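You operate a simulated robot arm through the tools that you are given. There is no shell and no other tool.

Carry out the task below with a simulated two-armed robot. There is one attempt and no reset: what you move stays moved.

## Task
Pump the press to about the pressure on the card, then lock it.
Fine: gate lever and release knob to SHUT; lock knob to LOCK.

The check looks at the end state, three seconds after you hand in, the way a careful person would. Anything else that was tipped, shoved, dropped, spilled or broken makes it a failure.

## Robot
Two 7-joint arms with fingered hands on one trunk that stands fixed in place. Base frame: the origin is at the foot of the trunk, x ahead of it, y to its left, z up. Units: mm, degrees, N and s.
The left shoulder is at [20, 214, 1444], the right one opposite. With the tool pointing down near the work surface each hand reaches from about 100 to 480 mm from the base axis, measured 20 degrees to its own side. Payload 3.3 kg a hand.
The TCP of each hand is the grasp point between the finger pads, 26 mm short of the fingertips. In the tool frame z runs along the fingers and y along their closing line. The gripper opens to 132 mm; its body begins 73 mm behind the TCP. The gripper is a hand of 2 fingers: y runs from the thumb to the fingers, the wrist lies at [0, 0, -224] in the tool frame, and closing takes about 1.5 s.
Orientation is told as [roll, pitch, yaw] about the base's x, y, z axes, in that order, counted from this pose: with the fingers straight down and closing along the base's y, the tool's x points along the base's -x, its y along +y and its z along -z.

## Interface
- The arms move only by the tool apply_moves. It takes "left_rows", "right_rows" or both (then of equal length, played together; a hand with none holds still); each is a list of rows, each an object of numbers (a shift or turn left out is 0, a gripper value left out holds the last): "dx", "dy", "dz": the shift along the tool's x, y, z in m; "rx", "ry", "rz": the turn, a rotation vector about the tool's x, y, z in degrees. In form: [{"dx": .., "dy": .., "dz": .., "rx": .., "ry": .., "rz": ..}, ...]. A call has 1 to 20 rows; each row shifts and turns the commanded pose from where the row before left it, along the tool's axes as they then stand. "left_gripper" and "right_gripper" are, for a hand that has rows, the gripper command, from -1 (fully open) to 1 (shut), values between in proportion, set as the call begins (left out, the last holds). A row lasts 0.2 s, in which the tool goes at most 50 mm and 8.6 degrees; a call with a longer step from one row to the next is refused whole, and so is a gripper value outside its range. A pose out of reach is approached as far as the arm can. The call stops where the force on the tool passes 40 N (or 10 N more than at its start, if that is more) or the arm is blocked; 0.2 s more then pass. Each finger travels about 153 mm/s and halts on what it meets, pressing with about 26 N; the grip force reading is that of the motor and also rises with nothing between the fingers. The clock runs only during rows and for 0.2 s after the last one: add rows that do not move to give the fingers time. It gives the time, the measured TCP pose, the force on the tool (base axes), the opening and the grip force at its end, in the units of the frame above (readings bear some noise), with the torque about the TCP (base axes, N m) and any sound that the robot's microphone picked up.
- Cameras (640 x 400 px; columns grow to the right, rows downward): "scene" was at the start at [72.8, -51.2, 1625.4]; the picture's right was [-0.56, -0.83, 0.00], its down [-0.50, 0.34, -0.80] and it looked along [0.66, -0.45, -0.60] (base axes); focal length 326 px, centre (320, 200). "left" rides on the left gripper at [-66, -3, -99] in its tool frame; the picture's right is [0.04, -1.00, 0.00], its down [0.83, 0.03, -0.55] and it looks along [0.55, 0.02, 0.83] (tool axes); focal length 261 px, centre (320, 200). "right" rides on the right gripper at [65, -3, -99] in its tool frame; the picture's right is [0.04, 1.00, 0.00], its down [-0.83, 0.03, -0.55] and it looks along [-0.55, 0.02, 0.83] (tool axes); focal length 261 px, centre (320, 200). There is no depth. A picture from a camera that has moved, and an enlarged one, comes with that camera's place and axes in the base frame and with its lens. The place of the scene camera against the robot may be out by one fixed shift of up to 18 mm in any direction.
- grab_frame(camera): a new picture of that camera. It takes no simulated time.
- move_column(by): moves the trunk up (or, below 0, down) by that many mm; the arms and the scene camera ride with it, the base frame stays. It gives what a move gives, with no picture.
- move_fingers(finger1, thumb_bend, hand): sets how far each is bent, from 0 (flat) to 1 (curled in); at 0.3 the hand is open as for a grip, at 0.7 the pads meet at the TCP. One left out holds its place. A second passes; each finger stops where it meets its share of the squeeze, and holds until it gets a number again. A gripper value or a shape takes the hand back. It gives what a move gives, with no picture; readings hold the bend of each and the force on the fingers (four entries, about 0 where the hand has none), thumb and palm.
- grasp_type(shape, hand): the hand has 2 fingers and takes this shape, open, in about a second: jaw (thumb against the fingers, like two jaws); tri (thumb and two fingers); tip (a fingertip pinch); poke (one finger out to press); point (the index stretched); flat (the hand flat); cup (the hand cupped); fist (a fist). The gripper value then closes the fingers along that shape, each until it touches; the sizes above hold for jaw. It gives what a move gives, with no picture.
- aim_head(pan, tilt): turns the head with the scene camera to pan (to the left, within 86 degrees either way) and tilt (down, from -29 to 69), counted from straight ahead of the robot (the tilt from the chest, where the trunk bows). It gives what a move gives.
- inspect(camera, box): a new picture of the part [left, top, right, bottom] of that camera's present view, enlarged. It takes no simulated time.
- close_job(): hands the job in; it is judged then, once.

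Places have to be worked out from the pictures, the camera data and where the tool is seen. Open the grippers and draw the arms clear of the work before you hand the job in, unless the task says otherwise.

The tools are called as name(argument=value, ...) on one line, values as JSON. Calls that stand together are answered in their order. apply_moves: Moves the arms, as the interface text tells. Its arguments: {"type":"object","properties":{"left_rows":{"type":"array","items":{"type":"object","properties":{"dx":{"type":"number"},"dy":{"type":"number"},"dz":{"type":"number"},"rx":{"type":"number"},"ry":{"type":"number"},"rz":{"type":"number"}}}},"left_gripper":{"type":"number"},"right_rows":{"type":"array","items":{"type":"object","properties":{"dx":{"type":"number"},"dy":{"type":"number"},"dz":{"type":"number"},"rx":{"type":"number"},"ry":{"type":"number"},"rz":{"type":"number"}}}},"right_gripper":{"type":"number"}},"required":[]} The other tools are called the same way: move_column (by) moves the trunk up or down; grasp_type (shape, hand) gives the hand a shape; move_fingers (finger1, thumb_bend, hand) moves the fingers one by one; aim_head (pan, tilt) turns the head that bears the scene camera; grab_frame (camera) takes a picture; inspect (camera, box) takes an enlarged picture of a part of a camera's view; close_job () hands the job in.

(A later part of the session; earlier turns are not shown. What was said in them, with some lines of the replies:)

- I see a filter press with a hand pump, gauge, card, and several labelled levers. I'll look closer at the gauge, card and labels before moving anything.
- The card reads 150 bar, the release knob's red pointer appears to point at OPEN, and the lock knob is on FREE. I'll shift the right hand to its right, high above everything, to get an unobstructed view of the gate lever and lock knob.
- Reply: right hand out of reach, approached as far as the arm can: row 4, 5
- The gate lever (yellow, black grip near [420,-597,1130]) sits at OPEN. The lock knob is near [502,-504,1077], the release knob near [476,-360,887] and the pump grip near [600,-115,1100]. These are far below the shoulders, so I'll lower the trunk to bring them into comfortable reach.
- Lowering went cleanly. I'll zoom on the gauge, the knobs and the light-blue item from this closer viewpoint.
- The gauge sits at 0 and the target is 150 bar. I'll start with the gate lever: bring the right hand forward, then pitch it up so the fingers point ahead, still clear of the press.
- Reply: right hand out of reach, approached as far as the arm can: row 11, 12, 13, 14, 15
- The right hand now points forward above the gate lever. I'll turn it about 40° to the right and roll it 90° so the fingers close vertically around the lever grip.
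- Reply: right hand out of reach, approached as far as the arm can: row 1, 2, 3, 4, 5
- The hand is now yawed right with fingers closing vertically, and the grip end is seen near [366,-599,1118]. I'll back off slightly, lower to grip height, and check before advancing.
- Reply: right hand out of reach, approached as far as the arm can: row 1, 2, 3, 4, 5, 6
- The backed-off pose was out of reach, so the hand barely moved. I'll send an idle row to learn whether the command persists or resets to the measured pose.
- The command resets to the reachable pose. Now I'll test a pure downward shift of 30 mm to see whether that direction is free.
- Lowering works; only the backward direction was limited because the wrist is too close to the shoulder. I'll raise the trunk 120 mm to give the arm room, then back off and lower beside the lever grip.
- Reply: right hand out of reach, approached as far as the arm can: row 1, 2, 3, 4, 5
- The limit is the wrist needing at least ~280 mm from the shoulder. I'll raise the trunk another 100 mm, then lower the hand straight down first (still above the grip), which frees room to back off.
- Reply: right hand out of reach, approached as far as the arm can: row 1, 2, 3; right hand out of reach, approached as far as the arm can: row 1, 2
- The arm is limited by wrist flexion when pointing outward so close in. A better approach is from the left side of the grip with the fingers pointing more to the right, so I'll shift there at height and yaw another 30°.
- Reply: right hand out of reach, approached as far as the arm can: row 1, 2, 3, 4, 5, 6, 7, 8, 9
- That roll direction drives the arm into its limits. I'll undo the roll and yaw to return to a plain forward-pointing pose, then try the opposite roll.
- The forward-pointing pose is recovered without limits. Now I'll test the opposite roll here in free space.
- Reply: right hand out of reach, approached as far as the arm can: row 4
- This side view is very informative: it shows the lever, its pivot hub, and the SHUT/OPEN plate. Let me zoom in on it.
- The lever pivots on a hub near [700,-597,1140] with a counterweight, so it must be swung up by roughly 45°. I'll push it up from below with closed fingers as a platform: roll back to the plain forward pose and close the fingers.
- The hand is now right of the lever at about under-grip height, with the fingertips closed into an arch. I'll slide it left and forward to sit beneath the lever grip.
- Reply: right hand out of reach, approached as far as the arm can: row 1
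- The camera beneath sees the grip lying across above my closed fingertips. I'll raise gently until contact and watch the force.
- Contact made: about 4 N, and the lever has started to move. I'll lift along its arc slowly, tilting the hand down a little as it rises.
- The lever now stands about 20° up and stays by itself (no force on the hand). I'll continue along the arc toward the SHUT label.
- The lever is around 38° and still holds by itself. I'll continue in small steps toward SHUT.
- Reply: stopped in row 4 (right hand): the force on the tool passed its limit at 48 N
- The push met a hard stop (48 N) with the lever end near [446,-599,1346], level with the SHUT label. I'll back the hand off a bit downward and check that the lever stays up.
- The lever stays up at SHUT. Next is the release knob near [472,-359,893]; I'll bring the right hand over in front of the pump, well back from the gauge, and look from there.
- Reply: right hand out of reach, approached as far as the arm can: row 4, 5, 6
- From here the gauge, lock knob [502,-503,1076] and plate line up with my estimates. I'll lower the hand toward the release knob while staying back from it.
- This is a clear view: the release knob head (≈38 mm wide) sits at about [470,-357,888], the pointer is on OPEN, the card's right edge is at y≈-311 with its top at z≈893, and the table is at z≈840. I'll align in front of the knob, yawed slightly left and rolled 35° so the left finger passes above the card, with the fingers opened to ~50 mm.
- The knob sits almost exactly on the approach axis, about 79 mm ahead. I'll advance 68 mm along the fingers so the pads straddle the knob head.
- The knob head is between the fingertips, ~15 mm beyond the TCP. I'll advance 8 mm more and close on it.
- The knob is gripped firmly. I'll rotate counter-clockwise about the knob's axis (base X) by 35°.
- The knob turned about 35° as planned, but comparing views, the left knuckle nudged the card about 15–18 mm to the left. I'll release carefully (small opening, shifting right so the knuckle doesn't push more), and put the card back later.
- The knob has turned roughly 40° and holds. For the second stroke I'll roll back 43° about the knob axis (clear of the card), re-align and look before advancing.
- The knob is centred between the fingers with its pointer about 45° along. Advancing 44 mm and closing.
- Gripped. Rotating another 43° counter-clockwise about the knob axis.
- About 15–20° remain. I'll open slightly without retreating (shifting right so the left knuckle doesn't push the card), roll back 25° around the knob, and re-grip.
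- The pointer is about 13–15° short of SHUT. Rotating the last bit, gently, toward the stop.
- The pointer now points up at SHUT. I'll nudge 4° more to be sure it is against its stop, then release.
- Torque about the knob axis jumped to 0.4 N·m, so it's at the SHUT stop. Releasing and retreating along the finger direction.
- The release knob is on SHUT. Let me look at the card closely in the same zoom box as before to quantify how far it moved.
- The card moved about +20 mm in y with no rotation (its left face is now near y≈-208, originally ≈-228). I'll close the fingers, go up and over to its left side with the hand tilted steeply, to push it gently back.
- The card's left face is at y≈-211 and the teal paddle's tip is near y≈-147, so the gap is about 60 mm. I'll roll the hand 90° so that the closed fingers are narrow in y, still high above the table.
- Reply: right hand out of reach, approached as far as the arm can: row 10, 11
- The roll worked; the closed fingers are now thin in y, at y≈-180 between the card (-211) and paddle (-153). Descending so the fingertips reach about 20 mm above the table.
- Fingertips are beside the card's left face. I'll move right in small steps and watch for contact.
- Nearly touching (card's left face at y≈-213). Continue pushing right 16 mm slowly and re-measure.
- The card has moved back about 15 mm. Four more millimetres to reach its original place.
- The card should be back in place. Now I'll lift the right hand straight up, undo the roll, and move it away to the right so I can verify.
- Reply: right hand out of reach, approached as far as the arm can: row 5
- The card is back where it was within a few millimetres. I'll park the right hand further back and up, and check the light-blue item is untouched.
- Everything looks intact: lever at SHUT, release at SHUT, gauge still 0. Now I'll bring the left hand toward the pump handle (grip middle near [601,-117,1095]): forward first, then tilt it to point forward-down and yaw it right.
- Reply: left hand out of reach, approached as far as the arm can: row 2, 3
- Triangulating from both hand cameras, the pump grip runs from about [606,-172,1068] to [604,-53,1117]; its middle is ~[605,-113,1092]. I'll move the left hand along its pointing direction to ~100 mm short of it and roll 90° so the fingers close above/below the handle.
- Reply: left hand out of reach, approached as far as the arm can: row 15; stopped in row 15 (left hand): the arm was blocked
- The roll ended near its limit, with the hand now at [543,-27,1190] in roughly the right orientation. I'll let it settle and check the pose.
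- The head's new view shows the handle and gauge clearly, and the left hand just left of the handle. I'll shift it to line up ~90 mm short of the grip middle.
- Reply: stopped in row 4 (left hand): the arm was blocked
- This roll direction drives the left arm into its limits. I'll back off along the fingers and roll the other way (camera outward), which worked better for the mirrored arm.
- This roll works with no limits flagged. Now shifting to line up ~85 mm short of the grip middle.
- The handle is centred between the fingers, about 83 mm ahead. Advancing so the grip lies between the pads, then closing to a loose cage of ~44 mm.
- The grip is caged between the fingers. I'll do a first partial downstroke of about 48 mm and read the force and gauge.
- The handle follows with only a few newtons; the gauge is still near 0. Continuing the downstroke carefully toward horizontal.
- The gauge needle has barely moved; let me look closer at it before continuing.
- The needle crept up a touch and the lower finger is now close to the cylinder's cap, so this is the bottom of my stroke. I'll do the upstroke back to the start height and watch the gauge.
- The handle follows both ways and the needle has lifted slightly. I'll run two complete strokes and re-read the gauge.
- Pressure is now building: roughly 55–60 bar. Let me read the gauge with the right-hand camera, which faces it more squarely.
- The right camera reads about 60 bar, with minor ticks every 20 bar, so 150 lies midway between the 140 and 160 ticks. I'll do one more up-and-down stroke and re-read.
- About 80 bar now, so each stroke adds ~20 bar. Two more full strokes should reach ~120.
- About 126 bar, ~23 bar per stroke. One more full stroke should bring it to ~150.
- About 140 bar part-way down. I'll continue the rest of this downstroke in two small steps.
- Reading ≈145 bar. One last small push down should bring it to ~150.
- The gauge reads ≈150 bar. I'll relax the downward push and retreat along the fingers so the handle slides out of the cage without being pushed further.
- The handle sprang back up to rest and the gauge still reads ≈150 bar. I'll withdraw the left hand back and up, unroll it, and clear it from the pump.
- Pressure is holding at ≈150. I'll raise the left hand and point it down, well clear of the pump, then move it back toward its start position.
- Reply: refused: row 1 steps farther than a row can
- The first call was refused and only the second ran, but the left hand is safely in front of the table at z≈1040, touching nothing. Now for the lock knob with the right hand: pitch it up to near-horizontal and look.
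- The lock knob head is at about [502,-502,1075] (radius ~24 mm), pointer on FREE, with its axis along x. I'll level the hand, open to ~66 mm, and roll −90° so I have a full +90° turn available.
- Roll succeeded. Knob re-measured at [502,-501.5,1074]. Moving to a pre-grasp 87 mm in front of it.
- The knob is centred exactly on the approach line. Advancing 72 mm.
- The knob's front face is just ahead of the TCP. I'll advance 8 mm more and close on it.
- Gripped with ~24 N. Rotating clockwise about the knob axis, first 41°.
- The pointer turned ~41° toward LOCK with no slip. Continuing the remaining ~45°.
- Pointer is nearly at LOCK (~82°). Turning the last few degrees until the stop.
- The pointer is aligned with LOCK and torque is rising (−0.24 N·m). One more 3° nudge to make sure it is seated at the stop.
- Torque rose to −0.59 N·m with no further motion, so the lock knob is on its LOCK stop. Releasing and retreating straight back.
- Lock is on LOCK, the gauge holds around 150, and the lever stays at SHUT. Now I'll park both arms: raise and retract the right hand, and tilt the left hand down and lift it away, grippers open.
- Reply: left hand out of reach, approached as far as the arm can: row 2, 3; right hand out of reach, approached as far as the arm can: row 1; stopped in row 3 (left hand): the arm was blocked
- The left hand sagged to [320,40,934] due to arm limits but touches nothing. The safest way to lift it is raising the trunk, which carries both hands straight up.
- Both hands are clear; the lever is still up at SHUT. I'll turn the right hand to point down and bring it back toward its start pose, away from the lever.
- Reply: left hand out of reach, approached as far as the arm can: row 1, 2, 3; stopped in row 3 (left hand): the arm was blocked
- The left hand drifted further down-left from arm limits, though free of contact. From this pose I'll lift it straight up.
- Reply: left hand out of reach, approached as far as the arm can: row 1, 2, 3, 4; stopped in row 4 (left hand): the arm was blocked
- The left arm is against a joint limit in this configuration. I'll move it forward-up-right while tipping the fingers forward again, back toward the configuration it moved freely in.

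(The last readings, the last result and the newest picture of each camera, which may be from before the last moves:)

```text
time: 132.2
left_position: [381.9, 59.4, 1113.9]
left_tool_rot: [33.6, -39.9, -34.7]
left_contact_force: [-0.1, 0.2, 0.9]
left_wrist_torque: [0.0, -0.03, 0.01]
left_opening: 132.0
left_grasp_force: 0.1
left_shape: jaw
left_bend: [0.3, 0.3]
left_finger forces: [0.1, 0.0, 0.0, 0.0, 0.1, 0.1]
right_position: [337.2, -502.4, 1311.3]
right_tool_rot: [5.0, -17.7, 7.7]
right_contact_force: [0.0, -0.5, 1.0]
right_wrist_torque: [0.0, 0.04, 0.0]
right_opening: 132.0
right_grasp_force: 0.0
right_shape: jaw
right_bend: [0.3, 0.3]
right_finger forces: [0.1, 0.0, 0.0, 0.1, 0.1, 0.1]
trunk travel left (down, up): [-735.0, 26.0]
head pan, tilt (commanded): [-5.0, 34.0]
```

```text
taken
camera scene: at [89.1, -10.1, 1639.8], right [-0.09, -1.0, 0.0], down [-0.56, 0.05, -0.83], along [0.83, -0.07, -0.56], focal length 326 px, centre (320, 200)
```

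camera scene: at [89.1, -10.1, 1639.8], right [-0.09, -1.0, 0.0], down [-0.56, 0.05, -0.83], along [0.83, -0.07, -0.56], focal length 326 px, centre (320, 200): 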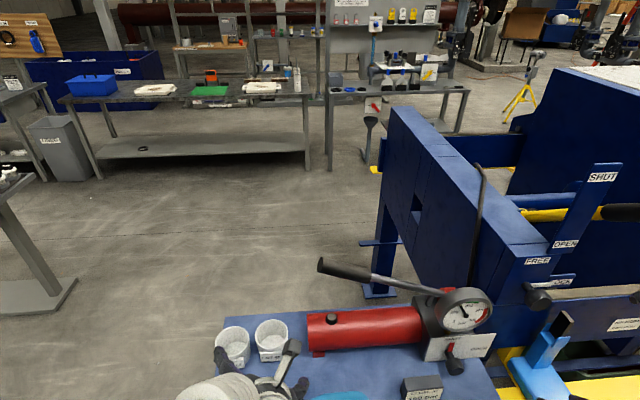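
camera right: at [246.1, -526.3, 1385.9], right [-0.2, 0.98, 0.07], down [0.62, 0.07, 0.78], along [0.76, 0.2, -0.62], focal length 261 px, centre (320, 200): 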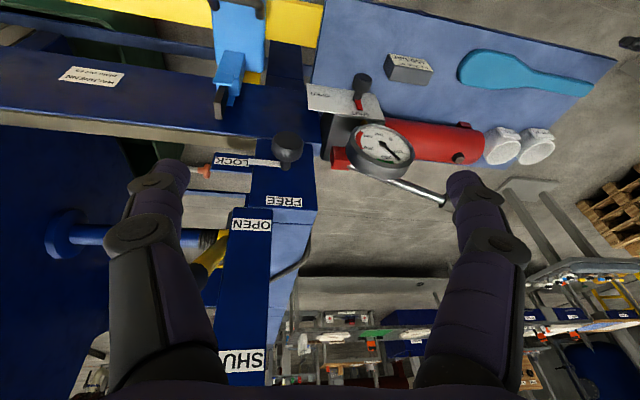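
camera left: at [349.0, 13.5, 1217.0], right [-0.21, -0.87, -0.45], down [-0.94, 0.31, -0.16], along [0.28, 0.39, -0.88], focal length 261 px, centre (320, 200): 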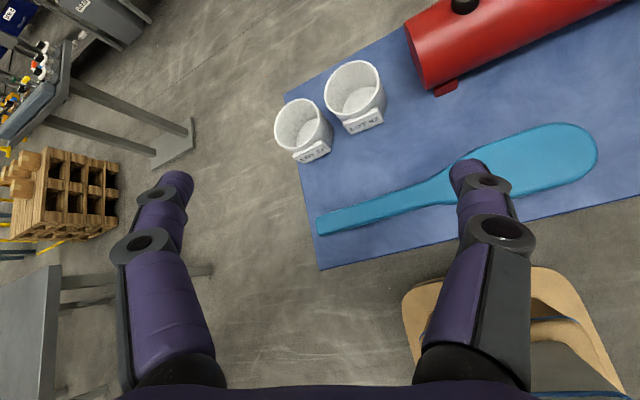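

That freed it: the left hand is at [382,59,1114], clear of everything. I'll raise it further above the table.

apply_moves(left_rows=[{"dx": -0.0236, "dy": 0.0039, "dz": -0.0207}, {"dx": -0.0236, "dy": 0.0039, "dz": -0.0207}, {"dx": -0.0236, "dy": 0.0039, "dz": -0.0207}, {"dx": -0.0236, "dy": 0.0039, "dz": -0.0207}])

aim_head(pan=-30, tilt=38)

grab_frame(camera="scene")

grab_frame(camera="left")

```text
time: 133.4
left_position: [440.3, 36.2, 1153.9]
left_tool_rot: [37.0, -38.0, -34.4]
left_contact_force: [-0.1, 0.0, -0.1]
left_wrist_torque: [-0.01, 0.01, 0.0]
left_opening: 131.9
left_grasp_force: 0.1
left_shape: jaw
left_bend: [0.3, 0.3]
left_finger forces: [0.0, 0.0, 0.1, 0.0, 0.0, 0.1]
left hand out of reach, approached as far as the arm can: row 1, 2, 3, 4
right_position: [336.6, -502.2, 1310.9]
right_tool_rot: [5.1, -17.6, 7.8]
right_contact_force: [-0.3, 1.0, 0.2]
right_wrist_torque: [0.01, 0.02, -0.05]
right_opening: 131.8
right_grasp_force: 0.0
right_shape: jaw
right_bend: [0.3, 0.3]
right_finger forces: [0.0, 0.0, 0.0, 0.0, 0.1, 0.1]
trunk travel left (down, up): [-735.0, 26.0]
head pan, tilt (commanded): [-5.0, 34.0]
stopped in row 4 (left hand): the arm was blocked; the commanded pose is now the measured one
```

```text
time: 134.3
left_position: [441.0, 35.6, 1153.3]
left_tool_rot: [36.9, -37.9, -34.5]
left_contact_force: [0.6, -0.6, -0.1]
left_wrist_torque: [0.0, 0.0, 0.0]
left_opening: 131.9
left_grasp_force: 0.2
left_shape: jaw
left_bend: [0.3, 0.3]
left_finger forces: [0.1, 0.1, 0.0, 0.0, 0.1, 0.0]
right_position: [336.0, -501.6, 1309.8]
right_tool_rot: [5.1, -17.7, 7.8]
right_contact_force: [-1.1, -0.1, 0.9]
right_wrist_torque: [0.03, 0.0, 0.0]
right_opening: 131.8
right_grasp_force: 0.0
right_shape: jaw
right_bend: [0.3, 0.3]
right_finger forces: [0.1, 0.1, 0.0, 0.0, 0.0, 0.1]
trunk travel left (down, up): [-735.0, 26.0]
head pan, tilt (commanded): [-30.0, 38.0]
```

```text
taken
camera scene: at [75.5, -45.7, 1633.7], right [-0.5, -0.87, 0.0], down [-0.53, 0.31, -0.79], along [0.68, -0.39, -0.62], focal length 326 px, centre (320, 200)
```

scene: 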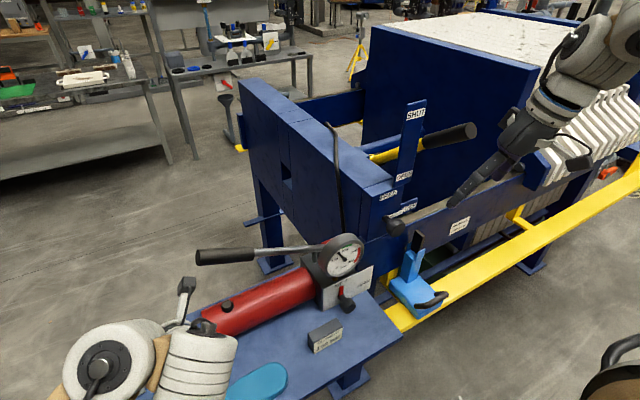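

```text
taken
camera left: at [409.7, -17.9, 1254.7], right [-0.17, -0.85, -0.5], down [-0.95, 0.28, -0.15], along [0.27, 0.45, -0.85], focal length 261 px, centre (320, 200)
```

left: 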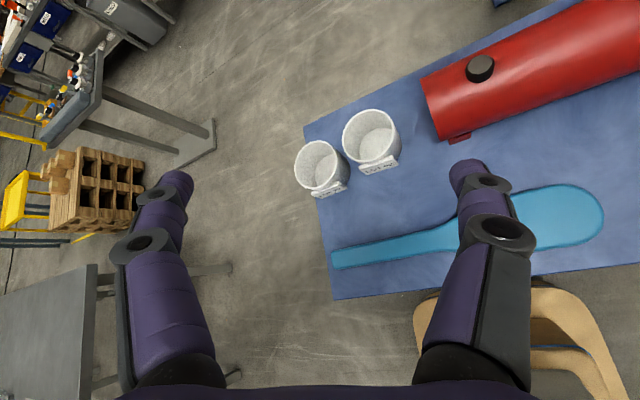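

The left hand is 300 mm above the table but carries an unwanted ~33° roll, which is what limits it. I'll undo that roll in place.

apply_moves(left_rows=[{"rz": -8.3}, {"rz": -8.3}, {"rz": -8.3}, {"rz": -8.3}])

apply_moves(left_rows=[{"dz": -0.025}, {"dz": -0.025}])

```text
time: 135.3
left_position: [441.2, 34.8, 1152.6]
left_tool_rot: [5.1, -50.8, 9.4]
left_contact_force: [-0.8, -0.2, -0.1]
left_wrist_torque: [0.01, 0.03, -0.02]
left_opening: 131.8
left_grasp_force: 0.0
left_shape: jaw
left_bend: [0.3, 0.3]
left_finger forces: [0.1, 0.1, 0.1, 0.0, 0.1, 0.1]
right_position: [336.8, -502.1, 1311.2]
right_tool_rot: [5.1, -17.7, 7.7]
right_contact_force: [-0.6, 0.0, -1.2]
right_wrist_torque: [-0.02, 0.01, -0.02]
right_opening: 131.8
right_grasp_force: 0.0
right_shape: jaw
right_bend: [0.3, 0.3]
right_finger forces: [0.0, 0.0, 0.0, 0.1, 0.0, 0.0]
trunk travel left (down, up): [-735.0, 26.0]
head pan, tilt (commanded): [-30.0, 38.0]
```

```text
time: 135.9
left_position: [412.4, 21.1, 1176.7]
left_tool_rot: [5.4, -50.6, 9.1]
left_contact_force: [-0.4, 0.4, 0.0]
left_wrist_torque: [0.02, -0.01, 0.01]
left_opening: 131.8
left_grasp_force: 0.1
left_shape: jaw
left_bend: [0.3, 0.3]
left_finger forces: [0.0, 0.0, 0.0, 0.0, 0.0, 0.1]
left hand out of reach, approached as far as the arm can: row 2
right_position: [335.3, -501.4, 1311.5]
right_tool_rot: [5.1, -17.7, 7.5]
right_contact_force: [-0.2, 0.1, 0.7]
right_wrist_torque: [0.02, -0.01, 0.02]
right_opening: 131.8
right_grasp_force: 0.1
right_shape: jaw
right_bend: [0.3, 0.3]
right_finger forces: [0.0, 0.0, 0.0, 0.0, 0.1, 0.0]
trunk travel left (down, up): [-735.0, 26.0]
head pan, tilt (commanded): [-30.0, 38.0]
```

Roll removed. Now I'll tip the left fingers downward again in small steps from this freer position.

apply_moves(left_rows=[{"ry": 8}, {"ry": 8}])

apply_moves(left_rows=[{"ry": 8}, {"ry": 8}, {"ry": 8}])

```text
time: 136.7
left_position: [434.5, 58.2, 1142.3]
left_tool_rot: [9.1, -35.5, 10.9]
left_contact_force: [0.5, 0.0, 0.2]
left_wrist_torque: [0.04, 0.0, 0.01]
left_opening: 131.9
left_grasp_force: 0.0
left_shape: jaw
left_bend: [0.3, 0.3]
left_finger forces: [0.1, 0.0, 0.0, 0.0, 0.1, 0.0]
left hand out of reach, approached as far as the arm can: row 1, 2
right_position: [336.5, -502.6, 1310.6]
right_tool_rot: [5.1, -17.6, 7.7]
right_contact_force: [-1.0, 0.3, 0.7]
right_wrist_torque: [0.0, 0.0, -0.01]
right_opening: 132.1
right_grasp_force: 0.1
right_shape: jaw
right_bend: [0.3, 0.3]
right_finger forces: [0.0, 0.0, 0.1, 0.0, 0.0, 0.1]
trunk travel left (down, up): [-735.0, 26.0]
head pan, tilt (commanded): [-30.0, 38.0]
stopped in row 2 (left hand): the arm was blocked; the commanded pose is now the measured one
```

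```text
time: 137.5
left_position: [469.6, 130.1, 1105.2]
left_tool_rot: [14.1, -17.1, 18.0]
left_contact_force: [-0.2, -0.1, 0.7]
left_wrist_torque: [0.01, -0.01, 0.01]
left_opening: 131.8
left_grasp_force: 0.1
left_shape: jaw
left_bend: [0.3, 0.3]
left_finger forces: [0.0, 0.0, 0.0, 0.0, 0.0, 0.0]
left hand out of reach, approached as far as the arm can: row 1, 2, 3
right_position: [336.5, -501.3, 1312.0]
right_tool_rot: [5.0, -17.7, 7.7]
right_contact_force: [1.0, -0.8, 0.4]
right_wrist_torque: [-0.05, 0.0, 0.02]
right_opening: 131.9
right_grasp_force: 0.1
right_shape: jaw
right_bend: [0.3, 0.3]
right_finger forces: [0.0, 0.1, 0.1, 0.0, 0.0, 0.0]
trunk travel left (down, up): [-735.0, 26.0]
head pan, tilt (commanded): [-30.0, 38.0]
stopped in row 3 (left hand): the arm was blocked; the commanded pose is now the measured one
```

Tipping it down keeps hitting limits, so I'll return the left hand to its forward-pointing attitude, which is comfortable, and park it there.

apply_moves(left_rows=[{"ry": -8}, {"ry": -8}, {"ry": -8}, {"ry": -8}, {"ry": -8}])

grab_frame(camera="left")

grab_frame(camera="scene")

```text
time: 138.7
left_position: [468.9, 128.3, 1103.3]
left_tool_rot: [23.7, -55.2, 2.1]
left_contact_force: [0.3, -0.9, -0.9]
left_wrist_torque: [-0.01, 0.01, 0.03]
left_opening: 132.0
left_grasp_force: 0.0
left_shape: jaw
left_bend: [0.3, 0.3]
left_finger forces: [0.0, 0.0, 0.0, 0.1, 0.0, 0.0]
right_position: [336.3, -501.2, 1311.4]
right_tool_rot: [5.1, -17.7, 7.7]
right_contact_force: [0.1, -0.3, 0.5]
right_wrist_torque: [0.0, -0.01, -0.03]
right_opening: 132.1
right_grasp_force: 0.1
right_shape: jaw
right_bend: [0.3, 0.3]
right_finger forces: [0.0, 0.0, 0.1, 0.0, 0.0, 0.0]
trunk travel left (down, up): [-735.0, 26.0]
head pan, tilt (commanded): [-30.0, 38.0]
```

```text
taken
camera left: at [435.1, 84.4, 1209.7], right [0.34, -0.9, -0.26], down [-0.89, -0.23, -0.39], along [0.29, 0.37, -0.88], focal length 261 px, centre (320, 200)
```

left: 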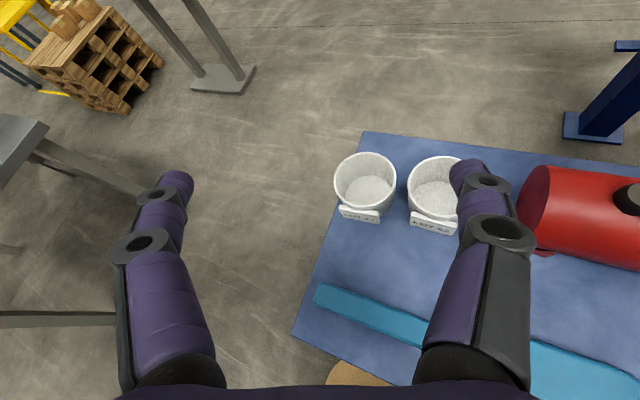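

```text
taken
camera scene: at [75.5, -45.7, 1633.7], right [-0.5, -0.87, 0.0], down [-0.53, 0.31, -0.79], along [0.68, -0.39, -0.62], focal length 326 px, centre (320, 200)
```

scene: 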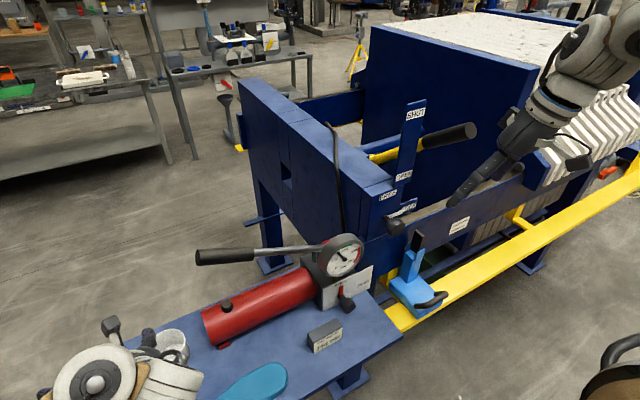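

The left hand is pointing forward-left over the table. I'll yaw it back right and draw it back and up toward the front of the robot.

apply_moves(left_rows=[{"rx": 5.7, "ry": -1.6, "rz": 3.7}, {"rx": 5.7, "ry": -1.6, "rz": 3.7}, {"rx": 5.7, "ry": -1.6, "rz": 3.7}, {"rx": 5.7, "ry": -1.6, "rz": 3.7}, {"rx": 5.7, "ry": -1.6, "rz": 3.7}])

apply_moves(left_rows=[{"dx": -0.0156, "dy": -0.0233, "dz": -0.019}, {"dx": -0.0156, "dy": -0.0233, "dz": -0.019}, {"dx": -0.0156, "dy": -0.0233, "dz": -0.019}, {"dx": -0.0156, "dy": -0.0233, "dz": -0.019}])

grab_frame(camera="scene")

```text
time: 139.9
left_position: [468.8, 127.4, 1104.1]
left_tool_rot: [23.8, -54.9, -32.6]
left_contact_force: [0.1, 0.1, -0.5]
left_wrist_torque: [0.02, -0.03, 0.01]
left_opening: 132.0
left_grasp_force: 0.1
left_shape: jaw
left_bend: [0.3, 0.3]
left_finger forces: [0.0, 0.0, 0.1, 0.0, 0.1, 0.1]
right_position: [337.0, -502.7, 1310.9]
right_tool_rot: [5.1, -17.8, 7.7]
right_contact_force: [0.3, 0.0, -0.1]
right_wrist_torque: [0.03, 0.0, 0.0]
right_opening: 131.8
right_grasp_force: 0.0
right_shape: jaw
right_bend: [0.3, 0.3]
right_finger forces: [0.0, 0.0, 0.0, 0.0, 0.1, 0.0]
trunk travel left (down, up): [-735.0, 26.0]
head pan, tilt (commanded): [-30.0, 38.0]
```

```text
time: 140.9
left_position: [412.5, 25.7, 1174.2]
left_tool_rot: [24.5, -54.9, -33.1]
left_contact_force: [0.3, 0.4, 0.5]
left_wrist_torque: [-0.01, 0.0, 0.05]
left_opening: 132.2
left_grasp_force: 0.1
left_shape: jaw
left_bend: [0.3, 0.3]
left_finger forces: [0.1, 0.0, 0.0, 0.1, 0.1, 0.0]
right_position: [336.0, -501.7, 1311.4]
right_tool_rot: [5.2, -17.7, 7.7]
right_contact_force: [0.0, 0.1, 1.1]
right_wrist_torque: [-0.02, -0.03, -0.05]
right_opening: 131.8
right_grasp_force: 0.0
right_shape: jaw
right_bend: [0.3, 0.3]
right_finger forces: [0.0, 0.1, 0.1, 0.0, 0.0, 0.0]
trunk travel left (down, up): [-735.0, 26.0]
head pan, tilt (commanded): [-30.0, 38.0]
```

```text
taken
camera scene: at [74.8, -46.2, 1633.7], right [-0.5, -0.87, 0.0], down [-0.53, 0.31, -0.79], along [0.68, -0.39, -0.62], focal length 326 px, centre (320, 200)
```

scene: 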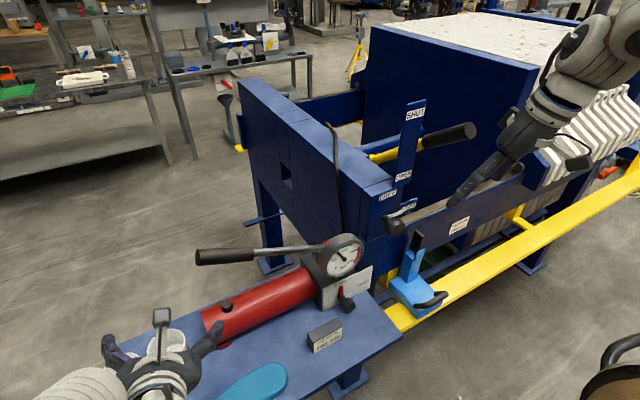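

No limits hit. One more small pull back for clearance, then I'll do a final careful check of every control and loose item.

apply_moves(left_rows=[{"dx": 0.002, "dy": -0.009, "dz": -0.02}, {"dx": 0.002, "dy": -0.009, "dz": -0.02}, {"dx": 0.002, "dy": -0.009, "dz": -0.02}])

grab_frame(camera="scene")

inspect(camera="scene", box=[290, 220, 470, 360])

grab_frame(camera="right")

inspect(camera="right", box=[290, 30, 450, 190])

```text
time: 141.7
left_position: [356.5, 7.1, 1194.0]
left_tool_rot: [24.0, -55.1, -33.0]
left_contact_force: [-0.2, 1.0, 0.8]
left_wrist_torque: [-0.02, 0.02, -0.01]
left_opening: 132.0
left_grasp_force: 0.1
left_shape: jaw
left_bend: [0.3, 0.3]
left_finger forces: [0.1, 0.0, 0.1, 0.0, 0.1, 0.0]
right_position: [337.3, -500.8, 1311.6]
right_tool_rot: [5.0, -17.7, 7.7]
right_contact_force: [0.0, -0.1, -0.4]
right_wrist_torque: [0.0, -0.02, 0.0]
right_opening: 131.6
right_grasp_force: 0.0
right_shape: jaw
right_bend: [0.3, 0.3]
right_finger forces: [0.0, 0.0, 0.0, 0.0, 0.0, 0.0]
trunk travel left (down, up): [-735.0, 26.0]
head pan, tilt (commanded): [-30.0, 38.0]
```

```text
taken
camera scene: at [76.3, -45.3, 1633.7], right [-0.5, -0.87, 0.0], down [-0.53, 0.31, -0.79], along [0.68, -0.39, -0.62], focal length 326 px, centre (320, 200)
```

scene: 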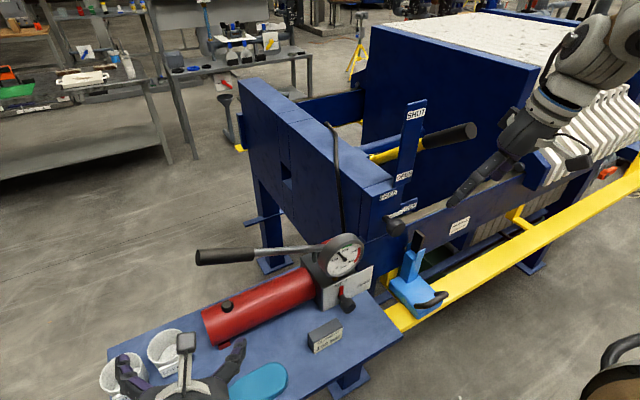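

```text
2.86 times, centred on (380, 290) of scene
camera zoom: at [76.3, -45.3, 1633.7], right [-0.5, -0.87, 0.0], down [-0.53, 0.31, -0.79], along [0.68, -0.39, -0.62], focal length 930 px, centre (149, -57)
```

zoom: 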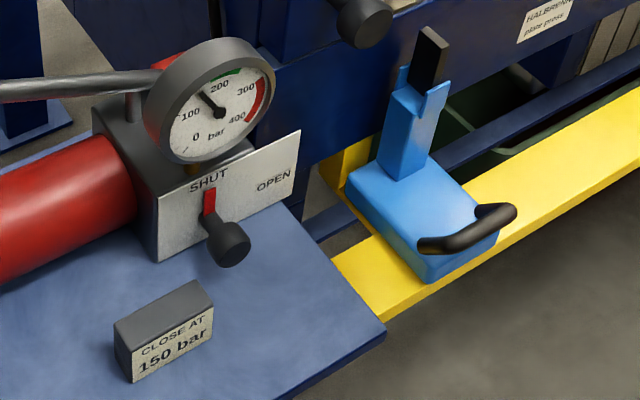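

```text
taken
camera right: at [246.6, -526.3, 1385.8], right [-0.2, 0.98, 0.07], down [0.62, 0.07, 0.78], along [0.76, 0.2, -0.62], focal length 261 px, centre (320, 200)
```

right: 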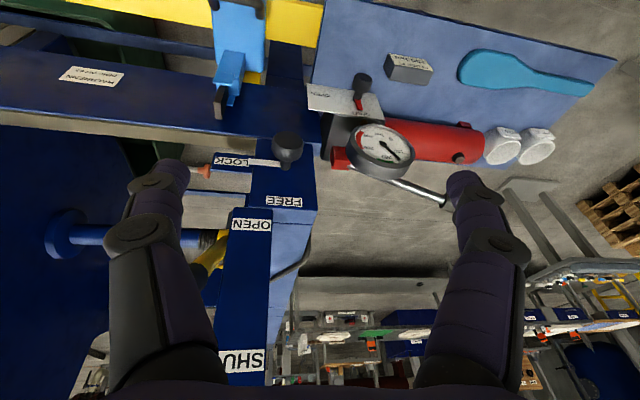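

```text
2.50 times, centred on (370, 110) of right
camera zoom: at [246.6, -526.3, 1385.8], right [-0.2, 0.98, 0.07], down [0.62, 0.07, 0.78], along [0.76, 0.2, -0.62], focal length 652 px, centre (195, 425)
```

zoom: 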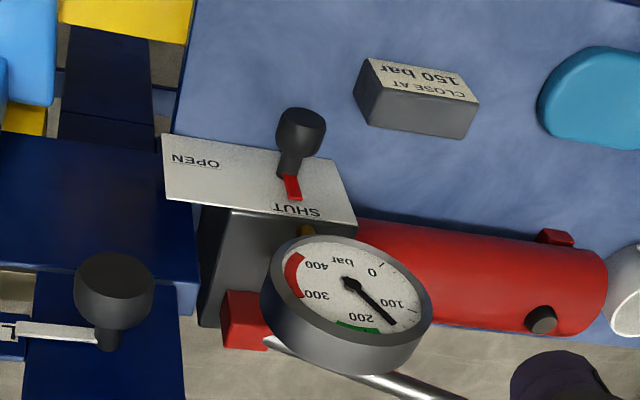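

All controls look right. One last close reading of the gauge to make sure the pressure has held after locking.

inspect(camera="right", box=[345, 115, 420, 180])

inspect(camera="scene", box=[360, 90, 490, 250])

```text
6.15 times, centred on (382, 148) of right
camera zoom: at [246.6, -526.3, 1385.8], right [-0.2, 0.98, 0.07], down [0.62, 0.07, 0.78], along [0.76, 0.2, -0.62], focal length 1604 px, centre (-65, 523)
```

zoom: 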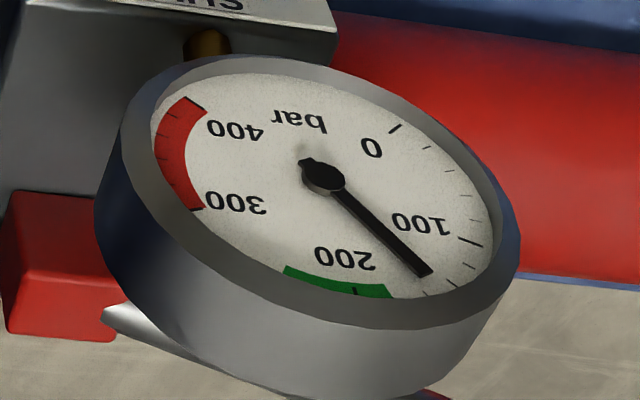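

```text
2.50 times, centred on (425, 170) of scene
camera zoom: at [76.3, -45.3, 1633.7], right [-0.5, -0.87, 0.0], down [-0.53, 0.31, -0.79], along [0.68, -0.39, -0.62], focal length 814 px, centre (58, 275)
```

zoom: 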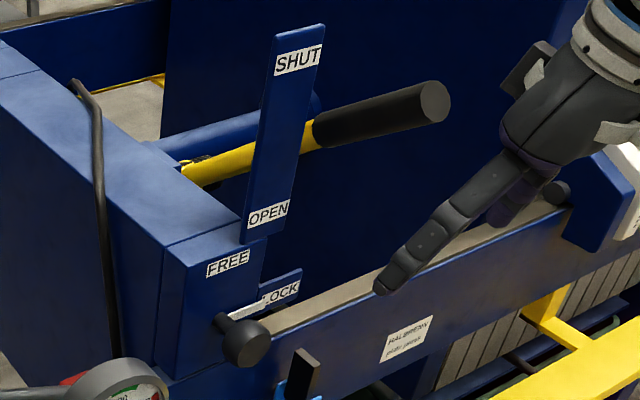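

The gauge holds at about 147–150 bar. The gate lever is at its SHUT stop, the release knob points to SHUT, and the lock knob is on LOCK. The card, cups, paddle and light-blue item all stand in place, and both hands are open and clear. Handing in the job.

close_job()

```text
The job is handed in.
```

I pumped the press to about 150 bar, as on the card, then locked it and handed in the job. I haven't seen the result of the check.

- **Pressure:** The gauge read about 149 bar when I finished pumping. It read about 147 bar at the last look, after locking.
- **Gate lever:** It is on SHUT, pushed up to its hard stop, and it stays there by itself.
- **Release knob:** It is turned to its stop, with the pointer on SHUT.
- **Lock knob:** It is turned to its stop, with the pointer on LOCK.
- **Card:** While I turned the release knob, one finger pushed the pressure card about 20 mm to the left. I pushed it back, to within a few millimetres of where it stood. This is the one thing that could count against the job.
- **Other items:** The cups, the paddle and the light-blue item on the rail look untouched.
- **Arms:** Both grippers are open. The right hand is clear of the press. The left hand would not go back to its starting pose, so I left it above the front edge of the table, about 350 mm up.
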